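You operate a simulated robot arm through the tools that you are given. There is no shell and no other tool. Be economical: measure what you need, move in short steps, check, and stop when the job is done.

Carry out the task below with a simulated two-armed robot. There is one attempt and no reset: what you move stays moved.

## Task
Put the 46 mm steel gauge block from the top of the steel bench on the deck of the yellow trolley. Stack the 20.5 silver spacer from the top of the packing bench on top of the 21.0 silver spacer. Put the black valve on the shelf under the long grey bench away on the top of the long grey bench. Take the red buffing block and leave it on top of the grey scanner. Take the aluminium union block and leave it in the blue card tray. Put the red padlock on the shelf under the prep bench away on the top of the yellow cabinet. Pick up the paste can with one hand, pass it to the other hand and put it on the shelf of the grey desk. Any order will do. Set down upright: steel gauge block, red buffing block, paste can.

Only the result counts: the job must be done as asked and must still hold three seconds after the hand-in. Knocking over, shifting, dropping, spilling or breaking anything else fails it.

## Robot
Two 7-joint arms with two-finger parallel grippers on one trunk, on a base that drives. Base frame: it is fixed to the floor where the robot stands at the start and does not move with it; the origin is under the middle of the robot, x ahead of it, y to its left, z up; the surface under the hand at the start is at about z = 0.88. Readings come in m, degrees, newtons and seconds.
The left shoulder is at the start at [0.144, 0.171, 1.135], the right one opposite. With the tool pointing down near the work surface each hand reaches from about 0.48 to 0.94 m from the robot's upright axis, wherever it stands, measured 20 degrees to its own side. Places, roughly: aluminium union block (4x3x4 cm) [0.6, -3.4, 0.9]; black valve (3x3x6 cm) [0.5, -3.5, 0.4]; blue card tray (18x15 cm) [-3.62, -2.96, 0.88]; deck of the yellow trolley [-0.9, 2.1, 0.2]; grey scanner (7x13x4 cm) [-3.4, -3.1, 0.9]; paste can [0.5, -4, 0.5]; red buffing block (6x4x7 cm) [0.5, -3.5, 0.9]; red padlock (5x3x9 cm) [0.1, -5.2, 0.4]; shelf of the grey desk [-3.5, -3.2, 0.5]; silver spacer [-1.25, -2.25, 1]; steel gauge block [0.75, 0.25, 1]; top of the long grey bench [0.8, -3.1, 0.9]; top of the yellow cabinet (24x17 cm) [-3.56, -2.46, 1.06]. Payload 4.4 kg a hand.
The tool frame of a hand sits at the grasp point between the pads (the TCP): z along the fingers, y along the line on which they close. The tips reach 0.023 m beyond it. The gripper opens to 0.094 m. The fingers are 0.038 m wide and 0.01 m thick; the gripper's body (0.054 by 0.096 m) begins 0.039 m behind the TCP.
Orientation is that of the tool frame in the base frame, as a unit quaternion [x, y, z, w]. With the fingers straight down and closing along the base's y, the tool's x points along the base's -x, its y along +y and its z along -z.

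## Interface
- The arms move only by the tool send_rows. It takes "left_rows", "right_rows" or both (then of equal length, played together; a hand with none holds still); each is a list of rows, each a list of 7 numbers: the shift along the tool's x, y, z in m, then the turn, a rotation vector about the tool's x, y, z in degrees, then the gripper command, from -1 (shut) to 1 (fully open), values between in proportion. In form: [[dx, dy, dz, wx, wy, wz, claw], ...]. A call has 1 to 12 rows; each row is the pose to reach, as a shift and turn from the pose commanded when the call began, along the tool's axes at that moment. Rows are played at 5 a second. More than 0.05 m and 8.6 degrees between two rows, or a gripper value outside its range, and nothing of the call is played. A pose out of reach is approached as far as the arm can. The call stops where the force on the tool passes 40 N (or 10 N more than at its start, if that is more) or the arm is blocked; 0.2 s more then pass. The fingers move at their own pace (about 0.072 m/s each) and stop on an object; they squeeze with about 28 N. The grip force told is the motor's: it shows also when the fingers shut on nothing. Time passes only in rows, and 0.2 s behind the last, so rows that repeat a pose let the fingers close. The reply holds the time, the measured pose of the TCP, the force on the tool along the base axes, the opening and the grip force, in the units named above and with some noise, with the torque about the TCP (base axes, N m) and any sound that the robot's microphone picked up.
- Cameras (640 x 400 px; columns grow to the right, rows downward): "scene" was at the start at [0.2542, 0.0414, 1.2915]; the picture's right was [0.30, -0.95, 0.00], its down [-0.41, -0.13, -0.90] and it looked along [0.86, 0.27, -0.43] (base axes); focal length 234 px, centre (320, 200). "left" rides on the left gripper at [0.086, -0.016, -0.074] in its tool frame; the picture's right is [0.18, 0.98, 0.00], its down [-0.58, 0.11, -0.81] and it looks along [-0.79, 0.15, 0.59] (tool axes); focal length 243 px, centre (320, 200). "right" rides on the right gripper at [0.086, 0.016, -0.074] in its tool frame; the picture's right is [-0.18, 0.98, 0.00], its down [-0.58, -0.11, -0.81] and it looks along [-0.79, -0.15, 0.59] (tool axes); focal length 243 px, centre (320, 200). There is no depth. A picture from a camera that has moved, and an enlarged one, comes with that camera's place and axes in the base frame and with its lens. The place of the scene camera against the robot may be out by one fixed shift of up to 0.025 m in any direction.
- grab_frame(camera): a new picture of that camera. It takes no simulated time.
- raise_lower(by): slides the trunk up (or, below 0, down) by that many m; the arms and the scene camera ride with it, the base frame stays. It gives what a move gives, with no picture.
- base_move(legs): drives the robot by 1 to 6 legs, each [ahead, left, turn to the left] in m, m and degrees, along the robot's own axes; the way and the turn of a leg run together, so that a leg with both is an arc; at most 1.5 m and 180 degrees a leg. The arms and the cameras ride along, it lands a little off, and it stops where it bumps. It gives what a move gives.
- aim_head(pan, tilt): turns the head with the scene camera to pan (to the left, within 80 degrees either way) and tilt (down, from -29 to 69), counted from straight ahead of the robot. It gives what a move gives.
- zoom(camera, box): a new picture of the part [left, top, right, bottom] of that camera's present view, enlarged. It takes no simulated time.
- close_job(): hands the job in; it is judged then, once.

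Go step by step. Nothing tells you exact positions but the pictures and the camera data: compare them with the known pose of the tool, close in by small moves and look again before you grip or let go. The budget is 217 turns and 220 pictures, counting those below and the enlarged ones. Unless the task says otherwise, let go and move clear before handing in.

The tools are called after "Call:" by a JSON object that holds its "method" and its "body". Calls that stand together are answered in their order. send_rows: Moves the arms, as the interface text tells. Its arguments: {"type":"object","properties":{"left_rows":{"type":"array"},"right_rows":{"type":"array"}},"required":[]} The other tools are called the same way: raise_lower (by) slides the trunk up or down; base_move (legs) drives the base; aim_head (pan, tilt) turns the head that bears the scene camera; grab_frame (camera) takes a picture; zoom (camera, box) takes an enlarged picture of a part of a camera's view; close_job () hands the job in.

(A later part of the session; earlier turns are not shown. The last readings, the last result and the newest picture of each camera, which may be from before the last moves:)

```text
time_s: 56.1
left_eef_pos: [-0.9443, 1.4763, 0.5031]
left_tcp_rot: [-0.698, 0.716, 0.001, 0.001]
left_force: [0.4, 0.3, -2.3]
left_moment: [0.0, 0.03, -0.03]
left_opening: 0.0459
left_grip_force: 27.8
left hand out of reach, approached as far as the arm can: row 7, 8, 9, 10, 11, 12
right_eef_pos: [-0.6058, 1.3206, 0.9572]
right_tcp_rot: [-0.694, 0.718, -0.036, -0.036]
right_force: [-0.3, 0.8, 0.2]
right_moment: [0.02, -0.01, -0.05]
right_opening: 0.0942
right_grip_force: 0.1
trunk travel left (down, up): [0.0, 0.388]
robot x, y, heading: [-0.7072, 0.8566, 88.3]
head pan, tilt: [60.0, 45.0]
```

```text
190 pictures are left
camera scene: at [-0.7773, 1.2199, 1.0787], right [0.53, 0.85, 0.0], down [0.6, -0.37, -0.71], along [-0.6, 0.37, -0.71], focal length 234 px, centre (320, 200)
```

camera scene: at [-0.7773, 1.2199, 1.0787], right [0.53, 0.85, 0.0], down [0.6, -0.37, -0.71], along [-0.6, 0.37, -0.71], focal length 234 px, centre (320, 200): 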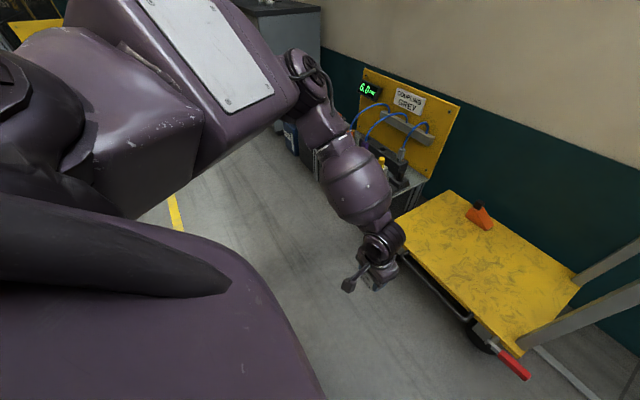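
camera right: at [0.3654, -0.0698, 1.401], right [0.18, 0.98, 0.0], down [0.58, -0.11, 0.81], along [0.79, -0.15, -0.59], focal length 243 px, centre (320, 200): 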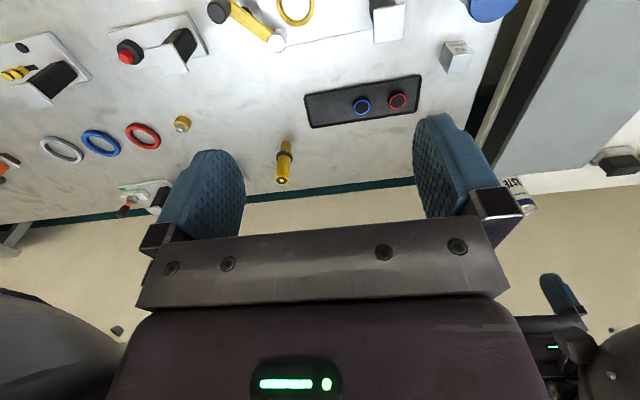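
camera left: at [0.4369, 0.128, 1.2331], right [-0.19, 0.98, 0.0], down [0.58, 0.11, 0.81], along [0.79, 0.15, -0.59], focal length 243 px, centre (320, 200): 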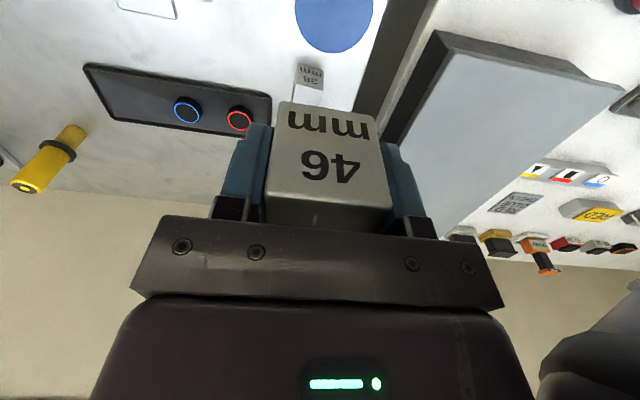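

Inward is worse and outward seems lower. I test further outward over the free floor.

Call:
{"method": "send_rows", "body": {"left_rows": [[0, 0.05, -0.01, 0, 0, 0, -1], [0, 0.095, -0.01, 0, 0, 0, -1], [0, 0.14, -0.01, 0, 0, 0, -1], [0, 0.185, -0.01, 0, 0, 0, -1], [0, 0.23, -0.01, 0, 0, 0, -1], [0, 0.26, 0.02, 0, 0, 0, -1], [0, 0.26, 0.06, 0, 0, 0, -1], [0, 0.26, 0.1, 0, 0, 0, -1], [0, 0.26, 0.14, 0, 0, 0, -1], [0, 0.26, 0.18, 0, 0, 0, -1], [0, 0.26, 0.22, 0, 0, 0, -1], [0, 0.26, 0.25, 0, 0, 0, -1]]}}

Call:
{"method": "grab_frame", "body": {"camera": "scene"}}

```text
refused: row 1 steps farther than a row can; nothing moved
```

```text
189 pictures are left
camera scene: at [-0.7773, 1.2199, 1.0787], right [0.53, 0.85, 0.0], down [0.6, -0.37, -0.71], along [-0.6, 0.37, -0.71], focal length 234 px, centre (320, 200)
```

scene: 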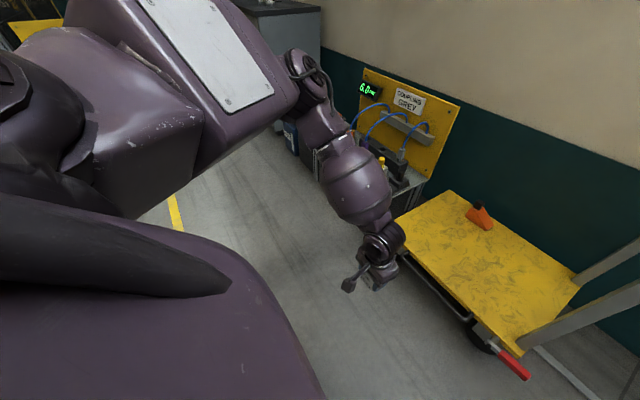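

Call:
{"method": "send_rows", "body": {"left_rows": [[0, 0.04, -0.01, 0, 0, 0, -1], [0, 0.085, -0.01, 0, 0, 0, -1], [0, 0.13, -0.01, 0, 0, 0, -1], [0, 0.175, -0.01, 0, 0, 0, -1], [0, 0.22, -0.01, 0, 0, 0, -1], [0, 0.25, 0.02, 0, 0, 0, -1], [0, 0.25, 0.06, 0, 0, 0, -1], [0, 0.25, 0.1, 0, 0, 0, -1], [0, 0.25, 0.14, 0, 0, 0, -1], [0, 0.25, 0.18, 0, 0, 0, -1], [0, 0.25, 0.22, 0, 0, 0, -1], [0, 0.25, 0.25, 0, 0, 0, -1]]}}

Call:
{"method": "grab_frame", "body": {"camera": "scene"}}

```text
time_s: 58.7
left_eef_pos: [-1.1907, 1.457, 0.4129]
left_tcp_rot: [-0.698, 0.716, 0.002, -0.001]
left_force: [0.5, 0.2, -2.1]
left_moment: [-0.03, -0.01, -0.01]
left_opening: 0.0461
left_grip_force: 27.9
left hand out of reach, approached as far as the arm can: row 8, 9, 10, 11, 12
right_eef_pos: [-0.6069, 1.32, 0.9574]
right_tcp_rot: [-0.694, 0.718, -0.035, -0.037]
right_force: [-0.5, -0.3, -0.2]
right_moment: [0.0, 0.01, 0.02]
right_opening: 0.0941
right_grip_force: 0.0
trunk travel left (down, up): [0.0, 0.388]
robot x, y, heading: [-0.7033, 0.8564, 88.3]
head pan, tilt: [60.0, 45.0]
```

```text
188 pictures are left
camera scene: at [-0.7776, 1.2199, 1.0787], right [0.53, 0.85, 0.0], down [0.6, -0.37, -0.71], along [-0.6, 0.37, -0.71], focal length 234 px, centre (320, 200)
```

scene: 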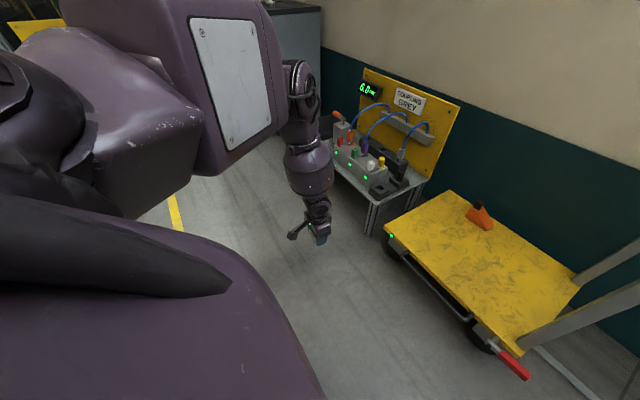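

Still a floor at 0.41. The arm isn't near full stretch, so I back up a bit and test a far-ahead pose, where the elbow must drop.

Call:
{"method": "base_move", "body": {"legs": [[-0.25, 0, 0]]}}

Call:
{"method": "send_rows", "body": {"left_rows": [[0, 0, -0.05, 0, 0, 0, -1], [0, 0, -0.1, 0, 0, 0, -1], [-0.04, -0.02, -0.12, 0, 0, 0, -1], [-0.08, -0.04, -0.12, 0, 0, 0, -1], [-0.12, -0.06, -0.12, 0, 0, 0, -1], [-0.16, -0.08, -0.12, 0, 0, 0, -1], [-0.2, -0.1, -0.12, 0, 0, 0, -1], [-0.24, -0.12, -0.12, 0, 0, 0, -1], [-0.27, -0.13, -0.1, 0, 0, 0, -1], [-0.28, -0.13, -0.06, 0, 0, 0, -1], [-0.28, -0.13, -0.02, 0, 0, 0, -1], [-0.28, -0.13, 0.02, 0, 0, 0, -1]]}}

Call:
{"method": "grab_frame", "body": {"camera": "scene"}}

```text
time_s: 60.6
left_eef_pos: [-1.2008, 1.1995, 0.4131]
left_tcp_rot: [-0.7, 0.714, 0.002, 0.0]
left_force: [0.2, -0.3, -2.5]
left_moment: [0.02, 0.0, -0.02]
left_opening: 0.0458
left_grip_force: 28.0
right_eef_pos: [-0.6139, 1.065, 0.9576]
right_tcp_rot: [-0.696, 0.716, -0.036, -0.036]
right_force: [-0.9, -0.2, 0.5]
right_moment: [-0.02, -0.04, 0.01]
right_opening: 0.094
right_grip_force: 0.0
trunk travel left (down, up): [0.0, 0.388]
robot x, y, heading: [-0.7132, 0.6005, 88.7]
head pan, tilt: [60.0, 45.0]
```

```text
time_s: 63.2
left_eef_pos: [-1.0918, 1.3681, 0.511]
left_tcp_rot: [-0.7, 0.715, 0.003, 0.0]
left_force: [-0.2, -0.6, -2.8]
left_moment: [0.01, 0.0, -0.06]
left_opening: 0.0458
left_grip_force: 28.2
left hand out of reach, approached as far as the arm can: row 8, 9, 10, 11, 12
right_eef_pos: [-0.6139, 1.0649, 0.957]
right_tcp_rot: [-0.697, 0.716, -0.036, -0.037]
right_force: [0.3, -0.7, -0.3]
right_moment: [0.02, -0.01, 0.01]
right_opening: 0.094
right_grip_force: 0.1
trunk travel left (down, up): [0.0, 0.388]
robot x, y, heading: [-0.7133, 0.5991, 88.5]
head pan, tilt: [60.0, 45.0]
```

```text
187 pictures are left
camera scene: at [-0.786, 0.9645, 1.0786], right [0.52, 0.85, 0.0], down [0.6, -0.37, -0.71], along [-0.6, 0.37, -0.71], focal length 234 px, centre (320, 200)
```

scene: 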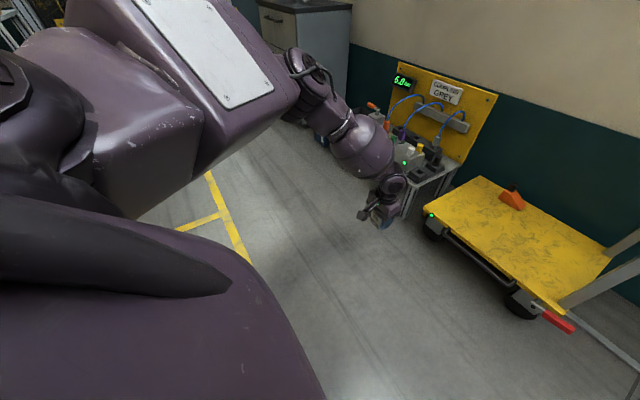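

The upper arm stays stuck level. I try another arm posture: raising the hand and pitching the tool forward to see what the elbow does.

Call:
{"method": "send_rows", "body": {"left_rows": [[0.0, 0, -0.04, 0, -8, 0, -1], [0.0, 0, -0.08, 0, -16, 0, -1], [0.0, 0, -0.12, 0, -24, 0, -1], [0.0, 0, -0.16, 0, -32, 0, -1], [0.0, 0, -0.18, 0, -40, 0, -1], [0.0, 0, -0.2, 0, -48, 0, -1], [0.0, 0, -0.2, 0, -56, 0, -1], [0.0, 0, -0.2, 0, -64, 0, -1], [0.0, 0, -0.2, 0, -72, 0, -1], [0.0, 0, -0.2, 0, -80, 0, -1], [0.0, 0, -0.2, 0, -88, 0, -1]]}}

Call:
{"method": "grab_frame", "body": {"camera": "scene"}}

```text
time_s: 65.6
left_eef_pos: [-1.0984, 1.3761, 0.7135]
left_tcp_rot: [-0.501, 0.514, 0.487, 0.498]
left_force: [0.8, -0.3, -3.3]
left_moment: [-0.02, 0.02, -0.02]
left_opening: 0.0458
left_grip_force: 28.0
right_eef_pos: [-0.6151, 1.0666, 0.9567]
right_tcp_rot: [-0.696, 0.716, -0.036, -0.037]
right_force: [0.5, 0.0, -0.2]
right_moment: [0.01, -0.01, 0.03]
right_opening: 0.094
right_grip_force: 0.0
trunk travel left (down, up): [0.0, 0.388]
robot x, y, heading: [-0.7117, 0.6001, 88.8]
head pan, tilt: [60.0, 45.0]
```

```text
186 pictures are left
camera scene: at [-0.786, 0.9646, 1.0785], right [0.52, 0.85, 0.0], down [0.6, -0.37, -0.71], along [-0.6, 0.37, -0.71], focal length 234 px, centre (320, 200)
```

scene: 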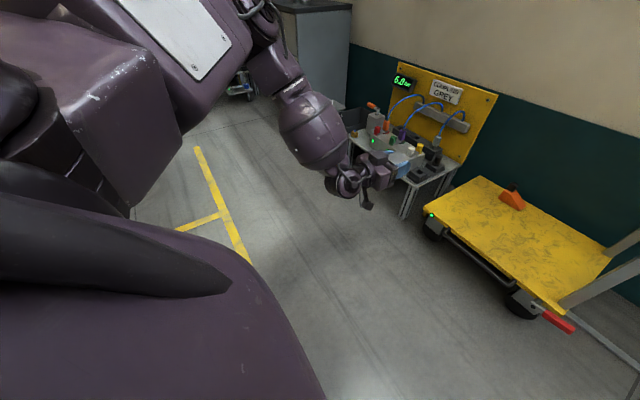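

Call:
{"method": "send_rows", "body": {"left_rows": [[0.04, 0, 0, 0, 0, 0, -1], [0.08, 0, 0, 0, 0, 0, -1], [0.12, 0, 0, 0, 0, 0, -1], [0.16, 0, 0, 0, 0, 0, -1], [0.2, 0, 0, 0, 0, 0, -1], [0.24, 0, 0, 0, 0, 0, -1], [0.28, 0, 0, 0, 0, 0, -1], [0.32, 0, 0, 0, 0, 0, -1], [0.36, 0, 0, 0, 0, 0, -1], [0.4, 0, 0, 0, 0, 0, -1], [0.44, 0, 0, 0, 0, 0, -1]]}}

Call:
{"method": "grab_frame", "body": {"camera": "scene"}}

```text
time_s: 68.0
left_eef_pos: [-1.1277, 1.339, 0.5694]
left_tcp_rot: [-0.501, 0.514, 0.487, 0.497]
left_force: [0.2, -0.1, -2.8]
left_moment: [0.0, -0.02, 0.0]
left_opening: 0.0458
left_grip_force: 27.9
left hand out of reach, approached as far as the arm can: row 4, 5, 6, 7, 8, 9, 10, 11
right_eef_pos: [-0.6144, 1.065, 0.9581]
right_tcp_rot: [-0.696, 0.716, -0.035, -0.038]
right_force: [1.1, -0.5, 0.2]
right_moment: [0.02, -0.02, -0.03]
right_opening: 0.094
right_grip_force: 0.1
trunk travel left (down, up): [0.0, 0.388]
robot x, y, heading: [-0.713, 0.6009, 88.6]
head pan, tilt: [60.0, 45.0]
```

```text
185 pictures are left
camera scene: at [-0.7859, 0.9644, 1.0787], right [0.52, 0.85, 0.0], down [0.6, -0.37, -0.71], along [-0.6, 0.37, -0.71], focal length 234 px, centre (320, 200)
```

scene: 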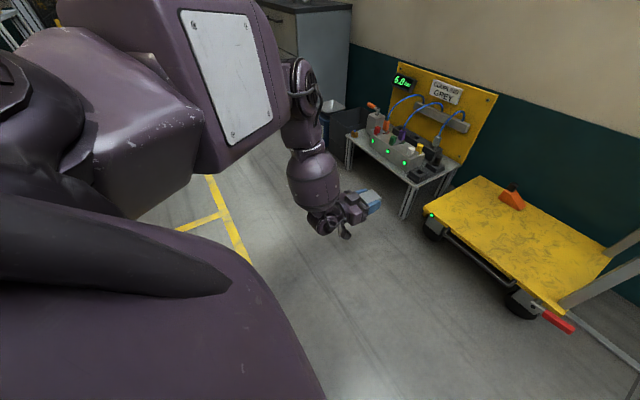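

The elbow is bounded by a plane, as if the shoulder swing is at its limit for this branch. I try taking the hand out to the left and back, so the elbow passes over to the other branch, with the tool down again.

Call:
{"method": "send_rows", "body": {"left_rows": [[-0.02, 0.01, -0.02, 0, 8, 0, -1], [-0.04, 0.02, -0.05, 0, 16, 0, -1], [-0.06, 0.04, -0.08, 0, 24, 0, -1], [-0.08, 0.06, -0.12, 0, 32, 0, -1], [-0.09, 0.08, -0.16, 0, 40, 0, -1], [-0.1, 0.1, -0.2, 0, 48, 0, -1], [-0.1, 0.12, -0.24, 0, 56, 0, -1], [-0.1, 0.14, -0.28, 0, 64, 0, -1], [-0.1, 0.16, -0.32, 0, 72, 0, -1], [-0.1, 0.18, -0.36, 0, 80, 0, -1], [-0.1, 0.2, -0.4, 0, 88, 0, -1]]}}

Call:
{"method": "grab_frame", "body": {"camera": "scene"}}

```text
time_s: 70.4
left_eef_pos: [-1.3341, 0.9422, 0.6821]
left_tcp_rot: [-0.699, 0.715, 0.001, 0.0]
left_force: [0.1, 0.7, -2.3]
left_moment: [-0.03, 0.02, 0.02]
left_opening: 0.0459
left_grip_force: 28.4
right_eef_pos: [-0.6142, 1.0651, 0.9581]
right_tcp_rot: [-0.696, 0.716, -0.035, -0.036]
right_force: [-0.4, -0.3, -0.2]
right_moment: [-0.01, 0.01, 0.01]
right_opening: 0.0942
right_grip_force: 0.0
trunk travel left (down, up): [0.0, 0.388]
robot x, y, heading: [-0.7141, 0.6009, 88.4]
head pan, tilt: [60.0, 45.0]
```

```text
184 pictures are left
camera scene: at [-0.7861, 0.9641, 1.0788], right [0.52, 0.85, 0.0], down [0.6, -0.37, -0.71], along [-0.6, 0.37, -0.71], focal length 234 px, centre (320, 200)
```

scene: 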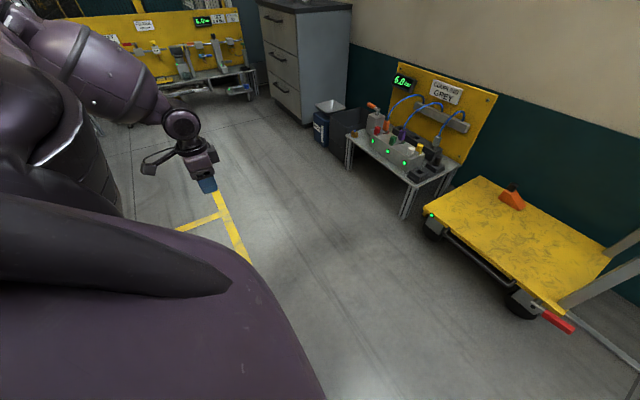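

The elbow swung behind now. I lower the hand from here.

Call:
{"method": "send_rows", "body": {"left_rows": [[0, 0, 0.04, 0, 0, 0, -1], [0, 0, 0.08, 0, 0, 0, -1], [0, 0, 0.12, 0, 0, 0, -1], [0, 0, 0.16, 0, 0, 0, -1], [0, 0, 0.2, 0, 0, 0, -1], [0, 0, 0.24, 0, 0, 0, -1], [0, 0, 0.28, 0, 0, 0, -1], [0, 0, 0.32, 0, 0, 0, -1], [0, 0, 0.36, 0, 0, 0, -1], [0, 0, 0.4, 0, 0, 0, -1], [0, 0, 0.42, 0, 0, 0, -1]]}}

Call:
{"method": "grab_frame", "body": {"camera": "scene"}}

```text
time_s: 72.8
left_eef_pos: [-1.3353, 0.9465, 0.2634]
left_tcp_rot: [-0.699, 0.716, 0.002, 0.0]
left_force: [0.3, -0.1, -2.9]
left_moment: [0.02, -0.01, -0.01]
left_opening: 0.0459
left_grip_force: 28.1
right_eef_pos: [-0.6146, 1.0655, 0.9579]
right_tcp_rot: [-0.696, 0.716, -0.036, -0.037]
right_force: [1.1, 0.6, 0.0]
right_moment: [0.01, 0.01, -0.03]
right_opening: 0.094
right_grip_force: 0.1
trunk travel left (down, up): [0.0, 0.388]
robot x, y, heading: [-0.716, 0.6006, 88.5]
head pan, tilt: [60.0, 45.0]
```

```text
183 pictures are left
camera scene: at [-0.786, 0.9644, 1.0787], right [0.52, 0.85, 0.0], down [0.6, -0.37, -0.71], along [-0.6, 0.37, -0.71], focal length 234 px, centre (320, 200)
```

scene: 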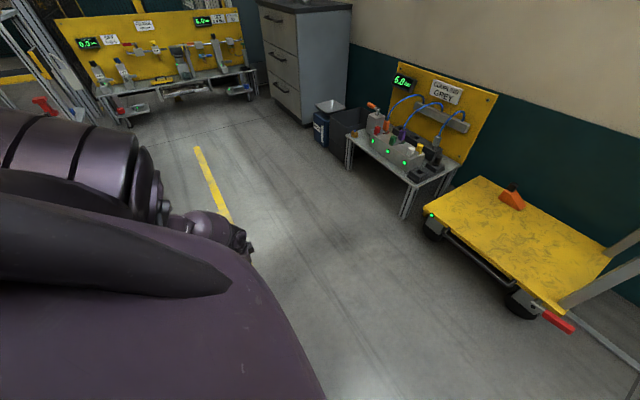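

That works: z 0.26 is reached. Now I raise a little and bring the hand forward at about z 0.38 on this branch.

Call:
{"method": "send_rows", "body": {"left_rows": [[-0.02, 0, -0.03, 0, 0, 0, -1], [-0.05, -0.01, -0.06, 0, 0, 0, -1], [-0.08, -0.03, -0.09, 0, 0, 0, -1], [-0.12, -0.05, -0.11, 0, 0, 0, -1], [-0.16, -0.07, -0.11, 0, 0, 0, -1], [-0.2, -0.09, -0.11, 0, 0, 0, -1], [-0.24, -0.11, -0.11, 0, 0, 0, -1], [-0.28, -0.13, -0.11, 0, 0, 0, -1], [-0.32, -0.15, -0.11, 0, 0, 0, -1], [-0.36, -0.17, -0.11, 0, 0, 0, -1], [-0.4, -0.19, -0.11, 0, 0, 0, -1], [-0.44, -0.21, -0.11, 0, 0, 0, -1]]}}

Call:
{"method": "grab_frame", "body": {"camera": "scene"}}

```text
time_s: 75.4
left_eef_pos: [-1.1137, 1.379, 0.3726]
left_tcp_rot: [-0.699, 0.715, 0.002, 0.0]
left_force: [0.5, -0.9, -2.8]
left_moment: [0.0, -0.05, 0.02]
left_opening: 0.0459
left_grip_force: 28.1
right_eef_pos: [-0.6154, 1.065, 0.9574]
right_tcp_rot: [-0.696, 0.716, -0.037, -0.037]
right_force: [0.2, -1.0, 0.1]
right_moment: [0.01, 0.02, -0.03]
right_opening: 0.0938
right_grip_force: 0.1
trunk travel left (down, up): [0.0, 0.388]
robot x, y, heading: [-0.7161, 0.6035, 88.6]
head pan, tilt: [60.0, 45.0]
```

```text
182 pictures are left
camera scene: at [-0.7856, 0.9644, 1.0787], right [0.52, 0.85, 0.0], down [0.6, -0.37, -0.71], along [-0.6, 0.37, -0.71], focal length 234 px, centre (320, 200)
```

scene: 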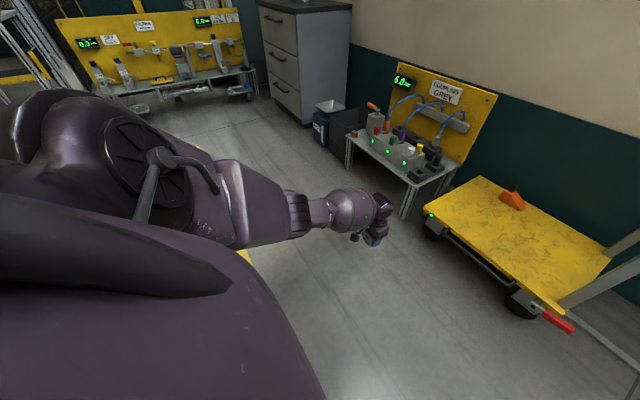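

Now the arm reaches low and ahead. I drive toward the trolley in two steps and look with the wrist camera.

Call:
{"method": "base_move", "body": {"legs": [[0.1, -0.17, 0], [0.4, 0, 0]]}}

Call:
{"method": "grab_frame", "body": {"camera": "left"}}

Call:
{"method": "aim_head", "body": {"pan": 15, "tilt": 50}}

Call:
{"method": "grab_frame", "body": {"camera": "scene"}}

```text
time_s: 79.6
left_eef_pos: [-0.9452, 1.8674, 0.3741]
left_tcp_rot: [-0.703, 0.711, 0.003, 0.0]
left_force: [0.8, -0.2, -2.5]
left_moment: [0.0, 0.03, 0.02]
left_opening: 0.0461
left_grip_force: 27.6
right_eef_pos: [-0.4417, 1.5583, 0.9571]
right_tcp_rot: [-0.699, 0.714, -0.036, -0.037]
right_force: [0.0, -0.8, 0.0]
right_moment: [-0.03, -0.01, 0.01]
right_opening: 0.0936
right_grip_force: 0.0
trunk travel left (down, up): [0.0, 0.388]
robot x, y, heading: [-0.5325, 1.0948, 89.3]
head pan, tilt: [60.0, 45.0]
```

```text
181 pictures are left
camera left: at [-0.93, 1.7794, 0.4478], right [-0.99, -0.17, 0.0], down [-0.1, 0.58, 0.81], along [-0.14, 0.8, -0.59], focal length 243 px, centre (320, 200)
```

left: 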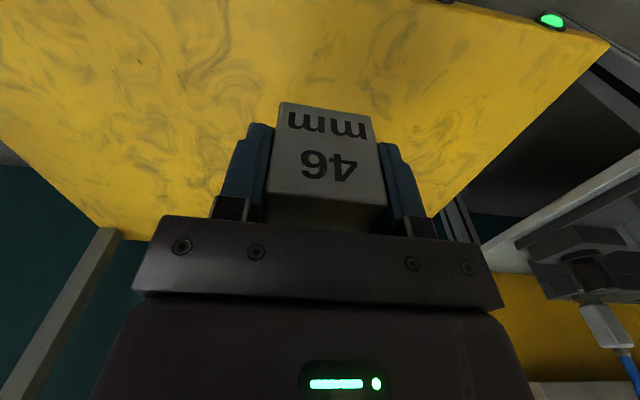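

```text
time_s: 80.7
left_eef_pos: [-0.9448, 1.867, 0.3745]
left_tcp_rot: [-0.702, 0.712, 0.002, 0.0]
left_force: [-0.1, 0.6, -3.4]
left_moment: [0.0, -0.02, -0.05]
left_opening: 0.0459
left_grip_force: 28.0
right_eef_pos: [-0.4411, 1.5562, 0.9575]
right_tcp_rot: [-0.702, 0.71, -0.036, -0.036]
right_force: [40.9, -4.5, 7.9]
right_moment: [-0.28, 4.13, 4.18]
right_opening: 0.0941
right_grip_force: 0.1
trunk travel left (down, up): [0.0, 0.388]
robot x, y, heading: [-0.5375, 1.0954, 89.1]
head pan, tilt: [15.0, 50.0]
```

```text
180 pictures are left
camera scene: at [-0.5647, 1.4875, 1.0728], right [0.96, 0.28, 0.0], down [0.22, -0.73, -0.65], along [-0.19, 0.63, -0.76], focal length 234 px, centre (320, 200)
```

scene: 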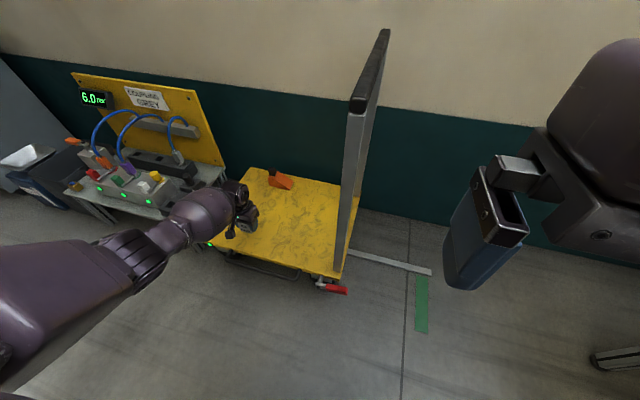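

The right hand reads 41 N: the lowered head is pressing against it. I move the right hand outward first.

Call:
{"method": "send_rows", "body": {"right_rows": [[0, -0.04, 0, 0, 0, 0, 1], [0, -0.08, 0, 0, 0, 0, 1], [0, -0.12, 0, 0, 0, 0, 1], [0, -0.15, 0, 0, 0, 0, 1]]}}

Call:
{"method": "zoom", "body": {"camera": "scene", "box": [180, 140, 380, 300]}}

```text
time_s: 81.7
left_eef_pos: [-0.9439, 1.8667, 0.3752]
left_tcp_rot: [-0.703, 0.711, 0.003, 0.0]
left_force: [-0.3, -0.4, -2.5]
left_moment: [0.01, -0.02, 0.02]
left_opening: 0.046
left_grip_force: 28.2
right_eef_pos: [-0.2722, 1.564, 0.9866]
right_tcp_rot: [0.705, -0.705, 0.039, 0.071]
right_force: [3.6, 0.8, -1.2]
right_moment: [-0.04, 0.13, -0.04]
right_opening: 0.094
right_grip_force: 0.1
right hand out of reach, approached as far as the arm can: row 1, 2, 3, 4
trunk travel left (down, up): [0.0, 0.388]
robot x, y, heading: [-0.5365, 1.0886, 89.1]
head pan, tilt: [15.0, 50.0]
```

```text
2.50 times, centred on (280, 220) of scene
camera zoom: at [-0.5598, 1.487, 1.072], right [0.97, 0.24, 0.0], down [0.18, -0.74, -0.64], along [-0.16, 0.62, -0.77], focal length 585 px, centre (420, 150)
```

zoom: 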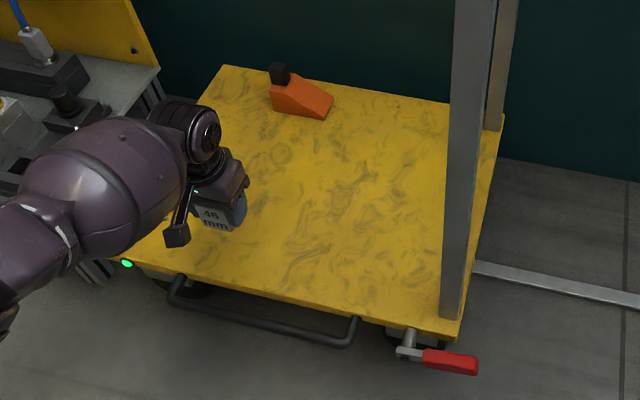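

The right hand is free again. I drive 0.17 m further so that the hand ends over the deck with reach to spare, pulling it in slightly.

Call:
{"method": "base_move", "body": {"legs": [[0.17, 0, 0]]}}

Call:
{"method": "send_rows", "body": {"left_rows": [[0.02, -0.01, 0.03, 0, 0, 0, -1], [0.04, -0.02, 0.06, 0, 0, 0, -1], [0.05, -0.03, 0.09, 0, 0, 0, -1], [0.05, -0.03, 0.11, 0, 0, 0, -1], [0.05, -0.03, 0.11, 0, 0, 0, -1]]}}

Call:
{"method": "grab_frame", "body": {"camera": "left"}}

Call:
{"method": "grab_frame", "body": {"camera": "scene"}}

```text
time_s: 83.2
left_eef_pos: [-0.941, 2.0358, 0.3741]
left_tcp_rot: [-0.702, 0.712, 0.001, -0.001]
left_force: [0.8, -1.6, -3.0]
left_moment: [0.0, -0.01, -0.03]
left_opening: 0.046
left_grip_force: 27.8
right_eef_pos: [-0.2645, 1.7348, 0.988]
right_tcp_rot: [-0.692, 0.718, -0.045, -0.057]
right_force: [-0.3, 0.0, -0.4]
right_moment: [-0.03, 0.0, 0.02]
right_opening: 0.0938
right_grip_force: 0.1
trunk travel left (down, up): [0.0, 0.388]
robot x, y, heading: [-0.5329, 1.2616, 89.1]
head pan, tilt: [15.0, 50.0]
```

```text
time_s: 84.4
left_eef_pos: [-0.9113, 1.9855, 0.2634]
left_tcp_rot: [-0.702, 0.713, 0.002, 0.0]
left_force: [-0.2, -0.6, -2.8]
left_moment: [0.01, -0.02, 0.0]
left_opening: 0.0461
left_grip_force: 28.2
right_eef_pos: [-0.2651, 1.7324, 0.9895]
right_tcp_rot: [-0.693, 0.718, -0.045, -0.055]
right_force: [0.9, -0.7, -0.1]
right_moment: [-0.03, 0.05, 0.01]
right_opening: 0.094
right_grip_force: 0.0
trunk travel left (down, up): [0.0, 0.388]
robot x, y, heading: [-0.5358, 1.2614, 89.1]
head pan, tilt: [15.0, 50.0]
```

```text
178 pictures are left
camera left: at [-0.8976, 1.8983, 0.3371], right [-0.99, -0.17, 0.0], down [-0.1, 0.58, 0.81], along [-0.14, 0.8, -0.59], focal length 243 px, centre (320, 200)
```

left: 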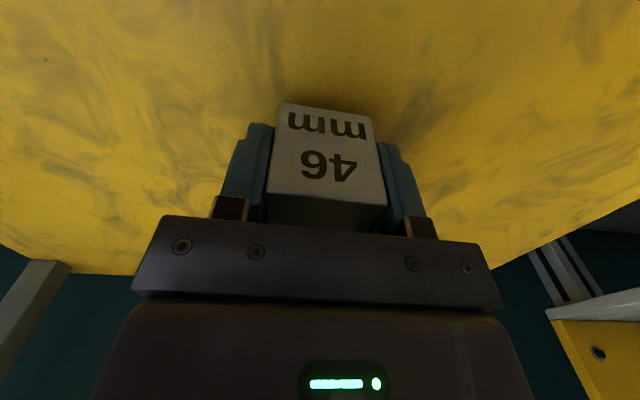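

```text
177 pictures are left
camera scene: at [-0.5578, 1.657, 1.0717], right [0.97, 0.24, 0.0], down [0.18, -0.74, -0.64], along [-0.16, 0.62, -0.77], focal length 234 px, centre (320, 200)
```

scene: 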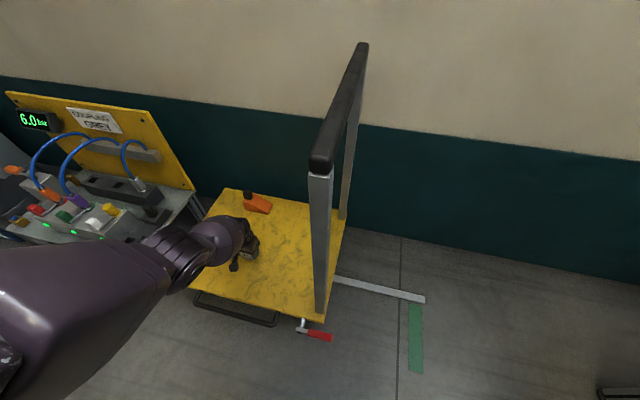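

The block's bottom is about 3 cm above the deck. I lower in small steps and watch the force.

Call:
{"method": "send_rows", "body": {"left_rows": [[0, 0, 0.008, 0, 0, 0, -1], [0, 0, 0.016, 0, 0, 0, -1], [0, 0, 0.022, 0, 0, 0, -1], [0, 0, 0.027, 0, 0, 0, -1]]}}

Call:
{"method": "grab_frame", "body": {"camera": "left"}}

```text
time_s: 85.4
left_eef_pos: [-0.9078, 1.9741, 0.253]
left_tcp_rot: [-0.702, 0.712, 0.003, 0.0]
left_force: [-0.2, 0.0, -1.9]
left_moment: [0.02, 0.04, 0.0]
left_opening: 0.0457
left_grip_force: 28.3
left hand out of reach, approached as far as the arm can: row 1, 2, 3, 4
right_eef_pos: [-0.2656, 1.7345, 0.9899]
right_tcp_rot: [-0.693, 0.718, -0.044, -0.056]
right_force: [0.2, -0.1, -0.4]
right_moment: [-0.04, 0.0, 0.0]
right_opening: 0.0941
right_grip_force: 0.0
trunk travel left (down, up): [0.0, 0.388]
robot x, y, heading: [-0.5309, 1.262, 88.7]
head pan, tilt: [15.0, 50.0]
```

```text
176 pictures are left
camera left: at [-0.8929, 1.8867, 0.3265], right [-0.99, -0.17, 0.0], down [-0.1, 0.58, 0.81], along [-0.14, 0.8, -0.59], focal length 243 px, centre (320, 200)
```

left: 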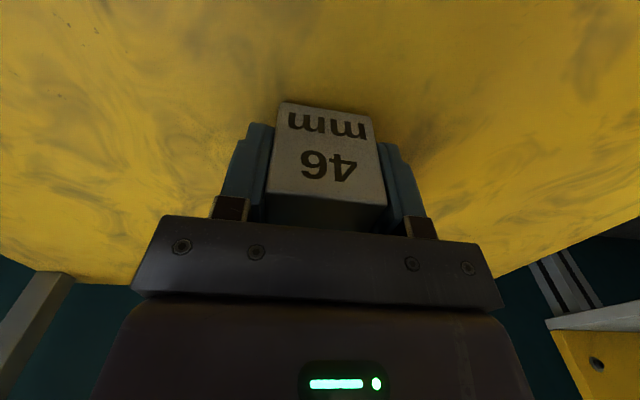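

The reach is at its limit. I raise a little, drive 0.1 m nearer, and pull the hand in before lowering.

Call:
{"method": "send_rows", "body": {"left_rows": [[0.02, 0, -0.03, 0, 0, 0, -1], [0.05, 0, -0.05, 0, 0, 0, -1], [0.08, 0, -0.05, 0, 0, 0, -1]]}}

Call:
{"method": "base_move", "body": {"legs": [[0.11, 0, 0]]}}

Call:
{"method": "send_rows", "body": {"left_rows": [[0, 0, 0.02, 0, 0, 0, -1], [0, 0, 0.04, 0, 0, 0, -1], [0, 0, 0.055, 0, 0, 0, -1], [0, 0, 0.063, 0, 0, 0, -1], [0, 0, 0.07, 0, 0, 0, -1], [0, 0, 0.075, 0, 0, 0, -1]]}}

Call:
{"method": "grab_frame", "body": {"camera": "left"}}

```text
time_s: 86.2
left_eef_pos: [-0.9082, 1.8916, 0.3015]
left_tcp_rot: [-0.702, 0.712, 0.002, 0.0]
left_force: [0.9, 0.4, -2.2]
left_moment: [-0.01, 0.0, -0.03]
left_opening: 0.046
left_grip_force: 27.8
right_eef_pos: [-0.2642, 1.7337, 0.9882]
right_tcp_rot: [-0.693, 0.718, -0.044, -0.056]
right_force: [-0.2, 0.3, 0.5]
right_moment: [-0.02, -0.01, 0.0]
right_opening: 0.0942
right_grip_force: 0.0
trunk travel left (down, up): [0.0, 0.388]
robot x, y, heading: [-0.5298, 1.2606, 88.9]
head pan, tilt: [15.0, 50.0]
```

```text
time_s: 87.3
left_eef_pos: [-0.905, 2.0006, 0.3015]
left_tcp_rot: [-0.701, 0.713, 0.002, 0.0]
left_force: [0.7, 0.5, -2.9]
left_moment: [0.02, 0.0, 0.02]
left_opening: 0.0458
left_grip_force: 27.9
right_eef_pos: [-0.2636, 1.8401, 0.9888]
right_tcp_rot: [-0.692, 0.718, -0.044, -0.057]
right_force: [-0.3, -0.1, -0.5]
right_moment: [0.0, -0.01, 0.0]
right_opening: 0.0941
right_grip_force: 0.0
trunk travel left (down, up): [0.0, 0.388]
robot x, y, heading: [-0.5311, 1.3659, 88.8]
head pan, tilt: [15.0, 50.0]
```

```text
time_s: 88.6
left_eef_pos: [-0.9065, 2.0054, 0.2373]
left_tcp_rot: [-0.702, 0.712, 0.004, 0.003]
left_force: [3.5, -9.6, 32.1]
left_moment: [-0.86, -0.99, -0.33]
left_opening: 0.0457
left_grip_force: 28.0
right_eef_pos: [-0.2617, 1.8378, 0.9908]
right_tcp_rot: [-0.692, 0.719, -0.042, -0.055]
right_force: [-0.2, -0.2, 0.4]
right_moment: [0.0, -0.01, 0.02]
right_opening: 0.0941
right_grip_force: 0.0
trunk travel left (down, up): [0.0, 0.388]
robot x, y, heading: [-0.5291, 1.3678, 88.9]
head pan, tilt: [15.0, 50.0]
stopped in row 6 (left hand): the force on the tool passed its limit at 52 N (the readings are from after the stop); the commanded pose is now the measured one
```

```text
175 pictures are left
camera left: at [-0.8909, 1.9176, 0.3115], right [-0.99, -0.17, 0.0], down [-0.1, 0.58, 0.81], along [-0.14, 0.8, -0.58], focal length 243 px, centre (320, 200)
```

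left: 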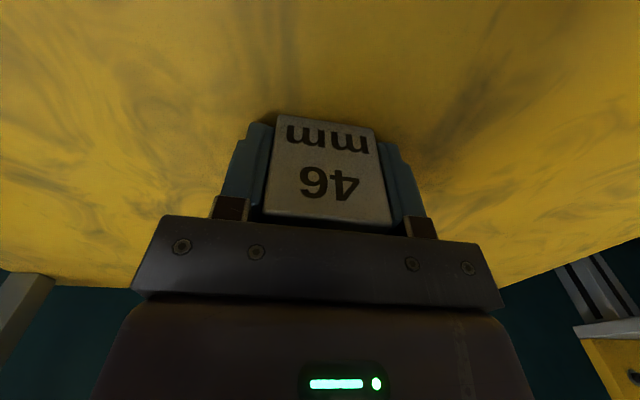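

The block is standing on the deck. I ease the pressure, open, and lift straight up.

Call:
{"method": "send_rows", "body": {"left_rows": [[0, 0, -0.003, 0, 0, 0, -1], [0, 0, -0.003, 0, 0, 0, 0.1], [0, 0, -0.003, 0, 0, 0, 0.6], [0, 0, -0.003, 0, 0, 0, 0.6], [0, 0, -0.04, 0, 0, 0, 0.6], [0, 0, -0.08, 0, 0, 0, 0.6], [0, 0, -0.12, 0, 0, 0, 0.6]]}}

Call:
{"method": "grab_frame", "body": {"camera": "left"}}

```text
time_s: 90.2
left_eef_pos: [-0.9073, 2.0047, 0.3563]
left_tcp_rot: [-0.702, 0.712, 0.003, 0.002]
left_force: [0.5, -0.9, 0.1]
left_moment: [0.0, -0.02, -0.02]
left_opening: 0.0753
left_grip_force: 0.2
right_eef_pos: [-0.2631, 1.8413, 0.9891]
right_tcp_rot: [-0.693, 0.717, -0.043, -0.055]
right_force: [0.8, 0.9, 0.5]
right_moment: [0.02, 0.03, 0.0]
right_opening: 0.0939
right_grip_force: 0.0
trunk travel left (down, up): [0.0, 0.388]
robot x, y, heading: [-0.5309, 1.371, 88.9]
head pan, tilt: [15.0, 50.0]
```

```text
174 pictures are left
camera left: at [-0.8928, 1.9183, 0.4288], right [-0.99, -0.17, 0.0], down [-0.1, 0.58, 0.81], along [-0.14, 0.8, -0.59], focal length 243 px, centre (320, 200)
```

left: 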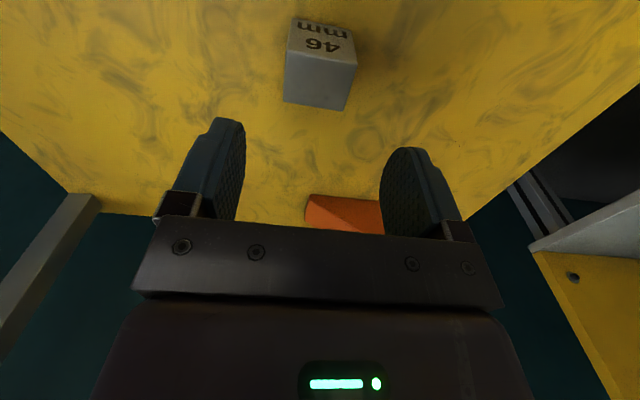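

The block stands upright on the trolley. I back off, then bring the left arm back over to the upper branch by retracing the way.

Call:
{"method": "base_move", "body": {"legs": [[-0.7, 0, 0]]}}

Call:
{"method": "send_rows", "body": {"left_rows": [[0.03, 0.025, 0, 0, 0, 0, 0.6], [0.06, 0.05, 0, 0, 0, 0, 0.6], [0.09, 0.075, 0, 0, 0, 0, 0.6], [0.12, 0.1, 0, 0, 0, 0, 0.6], [0.15, 0.125, 0, 0, 0, 0, 0.6], [0.18, 0.15, 0, 0, 0, 0, 0.6], [0.21, 0.175, 0, 0, 0, 0, 0.6], [0.24, 0.2, -0.02, 0, 0, 0, 0.6], [0.27, 0.225, -0.05, 0, 0, 0, 0.6], [0.29, 0.245, -0.08, 0, 0, 0, 0.6], [0.29, 0.245, -0.12, 0, 0, 0, 0.6], [0.29, 0.245, -0.16, 0, 0, 0, 0.6]]}}

Call:
{"method": "send_rows", "body": {"left_rows": [[0, 0, -0.045, 0, 0, 0, 0.6], [0, 0, -0.09, 0, 0, 0, 0.6], [0, 0, -0.135, 0, 0, 0, 0.6], [0, 0, -0.18, 0, 0, 0, 0.6], [-0.03, -0.03, -0.2, 0, 0, 0, 0.6], [-0.06, -0.06, -0.22, 0, 0, 0, 0.6], [-0.09, -0.09, -0.24, 0, 0, 0, 0.6], [-0.12, -0.12, -0.26, 0, 0, 0, 0.6], [-0.15, -0.15, -0.28, 0, 0, 0, 0.6], [-0.18, -0.18, -0.3, 0, 0, 0, 0.6], [-0.2, -0.21, -0.32, 0, 0, 0, 0.6], [-0.2, -0.24, -0.34, 0, 0, 0, 0.6]]}}

Call:
{"method": "grab_frame", "body": {"camera": "scene"}}

```text
time_s: 94.0
left_eef_pos: [-0.9184, 1.3009, 0.3534]
left_tcp_rot: [-0.699, 0.715, 0.003, 0.002]
left_force: [-0.4, -0.1, -0.9]
left_moment: [0.03, -0.01, 0.01]
left_opening: 0.0749
left_grip_force: 0.1
right_eef_pos: [-0.2743, 1.1289, 0.9892]
right_tcp_rot: [-0.69, 0.721, -0.043, -0.056]
right_force: [-0.8, 0.6, 0.1]
right_moment: [0.0, -0.01, -0.03]
right_opening: 0.0938
right_grip_force: 0.1
trunk travel left (down, up): [0.0, 0.388]
robot x, y, heading: [-0.5451, 0.6619, 88.6]
head pan, tilt: [15.0, 50.0]
```

```text
time_s: 96.6
left_eef_pos: [-1.17, 1.0169, 0.5131]
left_tcp_rot: [-0.699, 0.715, 0.003, 0.001]
left_force: [0.1, 0.4, 0.7]
left_moment: [0.01, 0.01, -0.01]
left_opening: 0.0751
left_grip_force: 0.0
right_eef_pos: [-0.2752, 1.1294, 0.9887]
right_tcp_rot: [-0.689, 0.721, -0.044, -0.056]
right_force: [-0.6, -0.6, -0.1]
right_moment: [0.04, 0.02, -0.01]
right_opening: 0.094
right_grip_force: 0.1
trunk travel left (down, up): [0.0, 0.388]
robot x, y, heading: [-0.5461, 0.6633, 88.6]
head pan, tilt: [15.0, 50.0]
```

```text
time_s: 99.2
left_eef_pos: [-0.9267, 1.208, 0.8559]
left_tcp_rot: [-0.699, 0.715, 0.003, 0.001]
left_force: [-0.6, -0.5, -0.6]
left_moment: [-0.02, -0.02, 0.01]
left_opening: 0.0754
left_grip_force: 0.1
right_eef_pos: [-0.2743, 1.1301, 0.9888]
right_tcp_rot: [-0.69, 0.721, -0.044, -0.056]
right_force: [0.3, -0.2, 0.1]
right_moment: [-0.01, -0.05, -0.01]
right_opening: 0.0938
right_grip_force: 0.0
trunk travel left (down, up): [0.0, 0.388]
robot x, y, heading: [-0.5475, 0.6632, 88.4]
head pan, tilt: [15.0, 50.0]
```

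```text
173 pictures are left
camera scene: at [-0.5682, 1.0559, 1.0718], right [0.97, 0.23, 0.0], down [0.18, -0.75, -0.64], along [-0.15, 0.63, -0.77], focal length 234 px, centre (320, 200)
```

scene: 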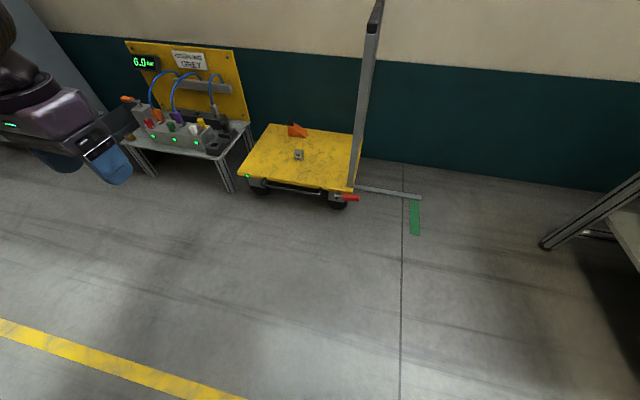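

Block and wedge stand on the trolley as wanted. I raise the trunk, turn to face south and look around.

Call:
{"method": "raise_lower", "body": {"by": 0.2}}

Call:
{"method": "base_move", "body": {"legs": [[0, 0, 90], [0, 0, 90]]}}

Call:
{"method": "aim_head", "body": {"pan": 0, "tilt": 15}}

Call:
{"method": "grab_frame", "body": {"camera": "scene"}}

```text
time_s: 101.4
left_eef_pos: [-0.926, 1.2085, 1.0524]
left_tcp_rot: [-0.698, 0.716, 0.001, 0.0]
left_force: [0.5, -0.8, -1.5]
left_moment: [-0.03, 0.0, 0.01]
left_opening: 0.0752
left_grip_force: 0.2
right_eef_pos: [-0.2753, 1.1309, 1.1881]
right_tcp_rot: [-0.689, 0.721, -0.045, -0.057]
right_force: [0.0, 0.6, -0.3]
right_moment: [-0.03, -0.01, 0.0]
right_opening: 0.0937
right_grip_force: 0.1
trunk travel left (down, up): [-0.2, 0.188]
robot x, y, heading: [-0.5482, 0.6589, 88.3]
head pan, tilt: [15.0, 50.0]
```

```text
time_s: 109.5
left_eef_pos: [-0.1658, 0.1165, 1.0546]
left_tcp_rot: [0.713, 0.701, -0.002, 0.002]
left_force: [0.4, -0.1, -0.9]
left_moment: [0.0, 0.01, -0.01]
left_opening: 0.0751
left_grip_force: 0.1
right_eef_pos: [-0.8169, 0.1899, 1.1897]
right_tcp_rot: [0.72, 0.691, 0.056, -0.044]
right_force: [0.4, 0.2, 0.8]
right_moment: [0.01, -0.03, -0.01]
right_opening: 0.094
right_grip_force: 0.1
trunk travel left (down, up): [-0.2, 0.188]
robot x, y, heading: [-0.5466, 0.6594, -91.2]
head pan, tilt: [15.0, 50.0]
```

```text
time_s: 110.5
left_eef_pos: [-0.167, 0.1153, 1.0542]
left_tcp_rot: [0.713, 0.701, -0.002, 0.003]
left_force: [-0.2, 0.1, -0.5]
left_moment: [-0.01, 0.03, 0.0]
left_opening: 0.0749
left_grip_force: 0.0
right_eef_pos: [-0.8176, 0.1892, 1.1896]
right_tcp_rot: [0.718, 0.692, 0.056, -0.045]
right_force: [0.6, 0.4, 0.6]
right_moment: [0.0, 0.0, 0.0]
right_opening: 0.0943
right_grip_force: 0.1
trunk travel left (down, up): [-0.2, 0.188]
robot x, y, heading: [-0.5478, 0.6589, -91.1]
head pan, tilt: [0.0, 15.0]
```

```text
172 pictures are left
camera scene: at [-0.5635, 0.452, 1.365], right [-1.0, 0.02, 0.0], down [0.01, 0.26, -0.97], along [-0.02, -0.97, -0.26], focal length 234 px, centre (320, 200)
```

scene: 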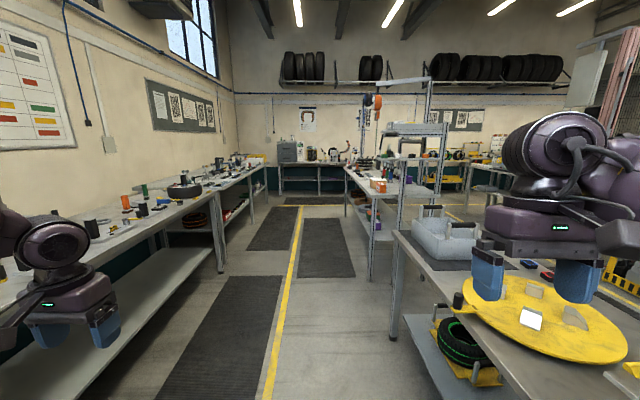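

The corridor south is open along x ≈ −0.4. I drive about 1.7 m down it and look toward the packing bench.

Call:
{"method": "base_move", "body": {"legs": [[0.3, 0.12, 0], [1.4, 0, 1]]}}

Call:
{"method": "aim_head", "body": {"pan": -35, "tilt": 20}}

Call:
{"method": "grab_frame", "body": {"camera": "scene"}}

Call:
{"method": "aim_head", "body": {"pan": 20, "tilt": 20}}

Call:
{"method": "grab_frame", "body": {"camera": "scene"}}

```text
time_s: 119.3
left_eef_pos: [-0.0504, -1.6009, 1.0536]
left_tcp_rot: [0.703, 0.711, -0.001, 0.002]
left_force: [-1.0, 0.4, -0.5]
left_moment: [0.01, -0.01, -0.02]
left_opening: 0.0752
left_grip_force: 0.1
right_eef_pos: [-0.7034, -1.5447, 1.1898]
right_tcp_rot: [0.709, 0.702, 0.055, -0.045]
right_force: [-0.7, 0.0, 0.4]
right_moment: [-0.01, 0.03, 0.01]
right_opening: 0.0938
right_grip_force: 0.1
trunk travel left (down, up): [-0.2, 0.188]
robot x, y, heading: [-0.4455, -1.0626, -89.7]
head pan, tilt: [0.0, 15.0]
```

```text
time_s: 120.3
left_eef_pos: [-0.0496, -1.5994, 1.054]
left_tcp_rot: [0.703, 0.711, -0.002, 0.003]
left_force: [-0.5, 0.1, -0.3]
left_moment: [0.03, 0.01, 0.02]
left_opening: 0.0754
left_grip_force: 0.1
right_eef_pos: [-0.7027, -1.5445, 1.1896]
right_tcp_rot: [0.709, 0.701, 0.055, -0.045]
right_force: [0.4, 0.6, 0.6]
right_moment: [0.0, -0.01, 0.02]
right_opening: 0.0943
right_grip_force: 0.0
trunk travel left (down, up): [-0.2, 0.188]
robot x, y, heading: [-0.4487, -1.0702, -89.5]
head pan, tilt: [-35.0, 20.0]
```

```text
171 pictures are left
camera scene: at [-0.5101, -1.2575, 1.3569], right [-0.82, 0.57, 0.0], down [0.19, 0.28, -0.94], along [-0.53, -0.77, -0.34], focal length 234 px, centre (320, 200)
```

scene: 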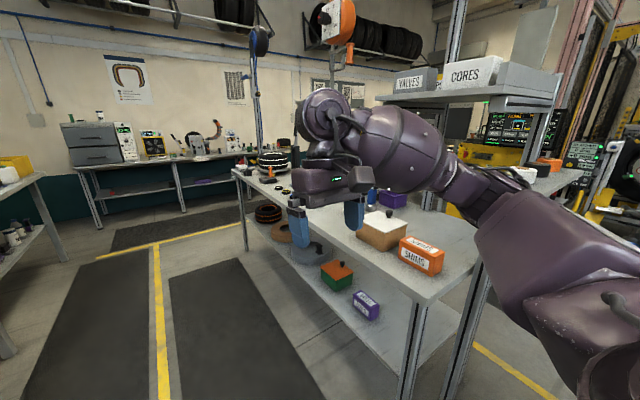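

```text
time_s: 121.6
left_eef_pos: [-0.0502, -1.5991, 1.0537]
left_tcp_rot: [0.702, 0.712, -0.002, 0.003]
left_force: [-0.9, -0.5, -0.5]
left_moment: [0.03, -0.02, -0.02]
left_opening: 0.0752
left_grip_force: 0.0
right_eef_pos: [-0.7015, -1.5436, 1.1886]
right_tcp_rot: [0.709, 0.701, 0.055, -0.044]
right_force: [-0.3, -0.1, 0.7]
right_moment: [0.0, -0.01, 0.01]
right_opening: 0.0941
right_grip_force: 0.1
trunk travel left (down, up): [-0.2, 0.188]
robot x, y, heading: [-0.4465, -1.0632, -89.6]
head pan, tilt: [20.0, 20.0]
```

```text
170 pictures are left
camera scene: at [-0.4249, -1.268, 1.3569], right [-0.94, -0.35, 0.0], down [-0.12, 0.32, -0.94], along [0.33, -0.88, -0.34], focal length 234 px, centre (320, 200)
```

scene: 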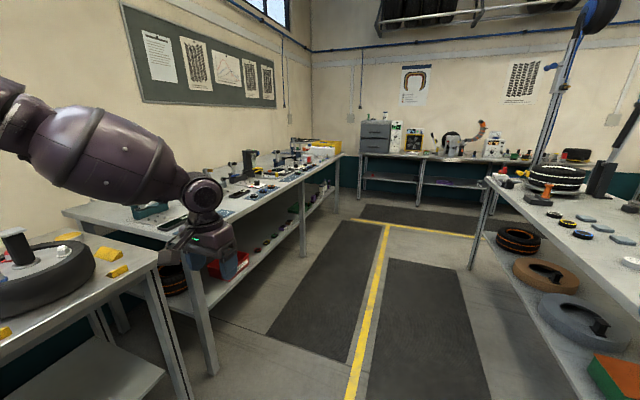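

The packing bench edge runs at x ≈ −1.03. I drive to y ≈ −2.1 and look at what stands on it before turning.

Call:
{"method": "base_move", "body": {"legs": [[1.0, 0, 0]]}}

Call:
{"method": "aim_head", "body": {"pan": -70, "tilt": 30}}

Call:
{"method": "grab_frame", "body": {"camera": "scene"}}

Call:
{"method": "aim_head", "body": {"pan": 60, "tilt": 25}}

Call:
{"method": "grab_frame", "body": {"camera": "scene"}}

```text
time_s: 126.8
left_eef_pos: [-0.0155, -2.6115, 1.0541]
left_tcp_rot: [0.695, 0.719, -0.002, 0.002]
left_force: [-1.2, -0.2, 0.4]
left_moment: [0.05, 0.01, -0.03]
left_opening: 0.0754
left_grip_force: 0.1
right_eef_pos: [-0.6715, -2.5713, 1.1884]
right_tcp_rot: [0.7, 0.71, 0.053, -0.046]
right_force: [0.2, -0.8, -0.5]
right_moment: [0.01, -0.02, -0.01]
right_opening: 0.0942
right_grip_force: 0.1
trunk travel left (down, up): [-0.2, 0.188]
robot x, y, heading: [-0.4272, -2.086, -88.2]
head pan, tilt: [20.0, 20.0]
```

```text
time_s: 128.5
left_eef_pos: [-0.0169, -2.6096, 1.0537]
left_tcp_rot: [0.695, 0.719, -0.001, 0.003]
left_force: [-0.3, -0.4, 0.3]
left_moment: [0.02, -0.04, -0.03]
left_opening: 0.0752
left_grip_force: 0.1
right_eef_pos: [-0.6701, -2.5701, 1.1892]
right_tcp_rot: [0.7, 0.71, 0.054, -0.046]
right_force: [-0.7, -0.2, -0.9]
right_moment: [0.0, 0.02, -0.01]
right_opening: 0.0943
right_grip_force: 0.1
trunk travel left (down, up): [-0.2, 0.188]
robot x, y, heading: [-0.4232, -2.089, -87.9]
head pan, tilt: [-70.0, 30.0]
```

```text
169 pictures are left
camera scene: at [-0.5175, -2.2349, 1.3409], right [-0.37, 0.93, 0.0], down [0.46, 0.19, -0.87], along [-0.8, -0.32, -0.5], focal length 234 px, centre (320, 200)
```

scene: 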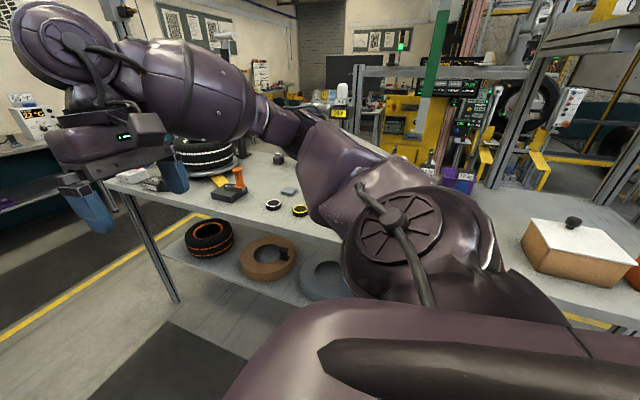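

```text
time_s: 130.6
left_eef_pos: [-0.0157, -2.6094, 1.0553]
left_tcp_rot: [0.695, 0.719, -0.002, 0.004]
left_force: [0.2, 0.4, 0.1]
left_moment: [-0.02, -0.02, -0.03]
left_opening: 0.0754
left_grip_force: 0.0
right_eef_pos: [-0.6702, -2.5708, 1.1892]
right_tcp_rot: [0.7, 0.71, 0.055, -0.046]
right_force: [0.9, 0.0, 0.0]
right_moment: [0.04, -0.01, 0.0]
right_opening: 0.094
right_grip_force: 0.0
trunk travel left (down, up): [-0.2, 0.188]
robot x, y, heading: [-0.4258, -2.0882, -88.1]
head pan, tilt: [60.0, 25.0]
```

```text
168 pictures are left
camera scene: at [-0.3524, -2.2447, 1.3488], right [-0.47, -0.88, 0.0], down [-0.37, 0.2, -0.91], along [0.8, -0.43, -0.42], focal length 234 px, centre (320, 200)
```

scene: 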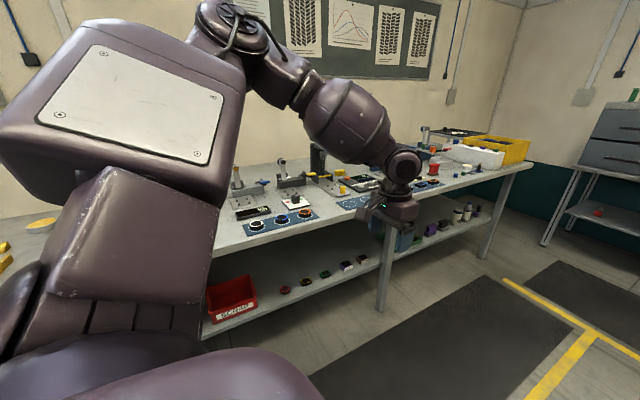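

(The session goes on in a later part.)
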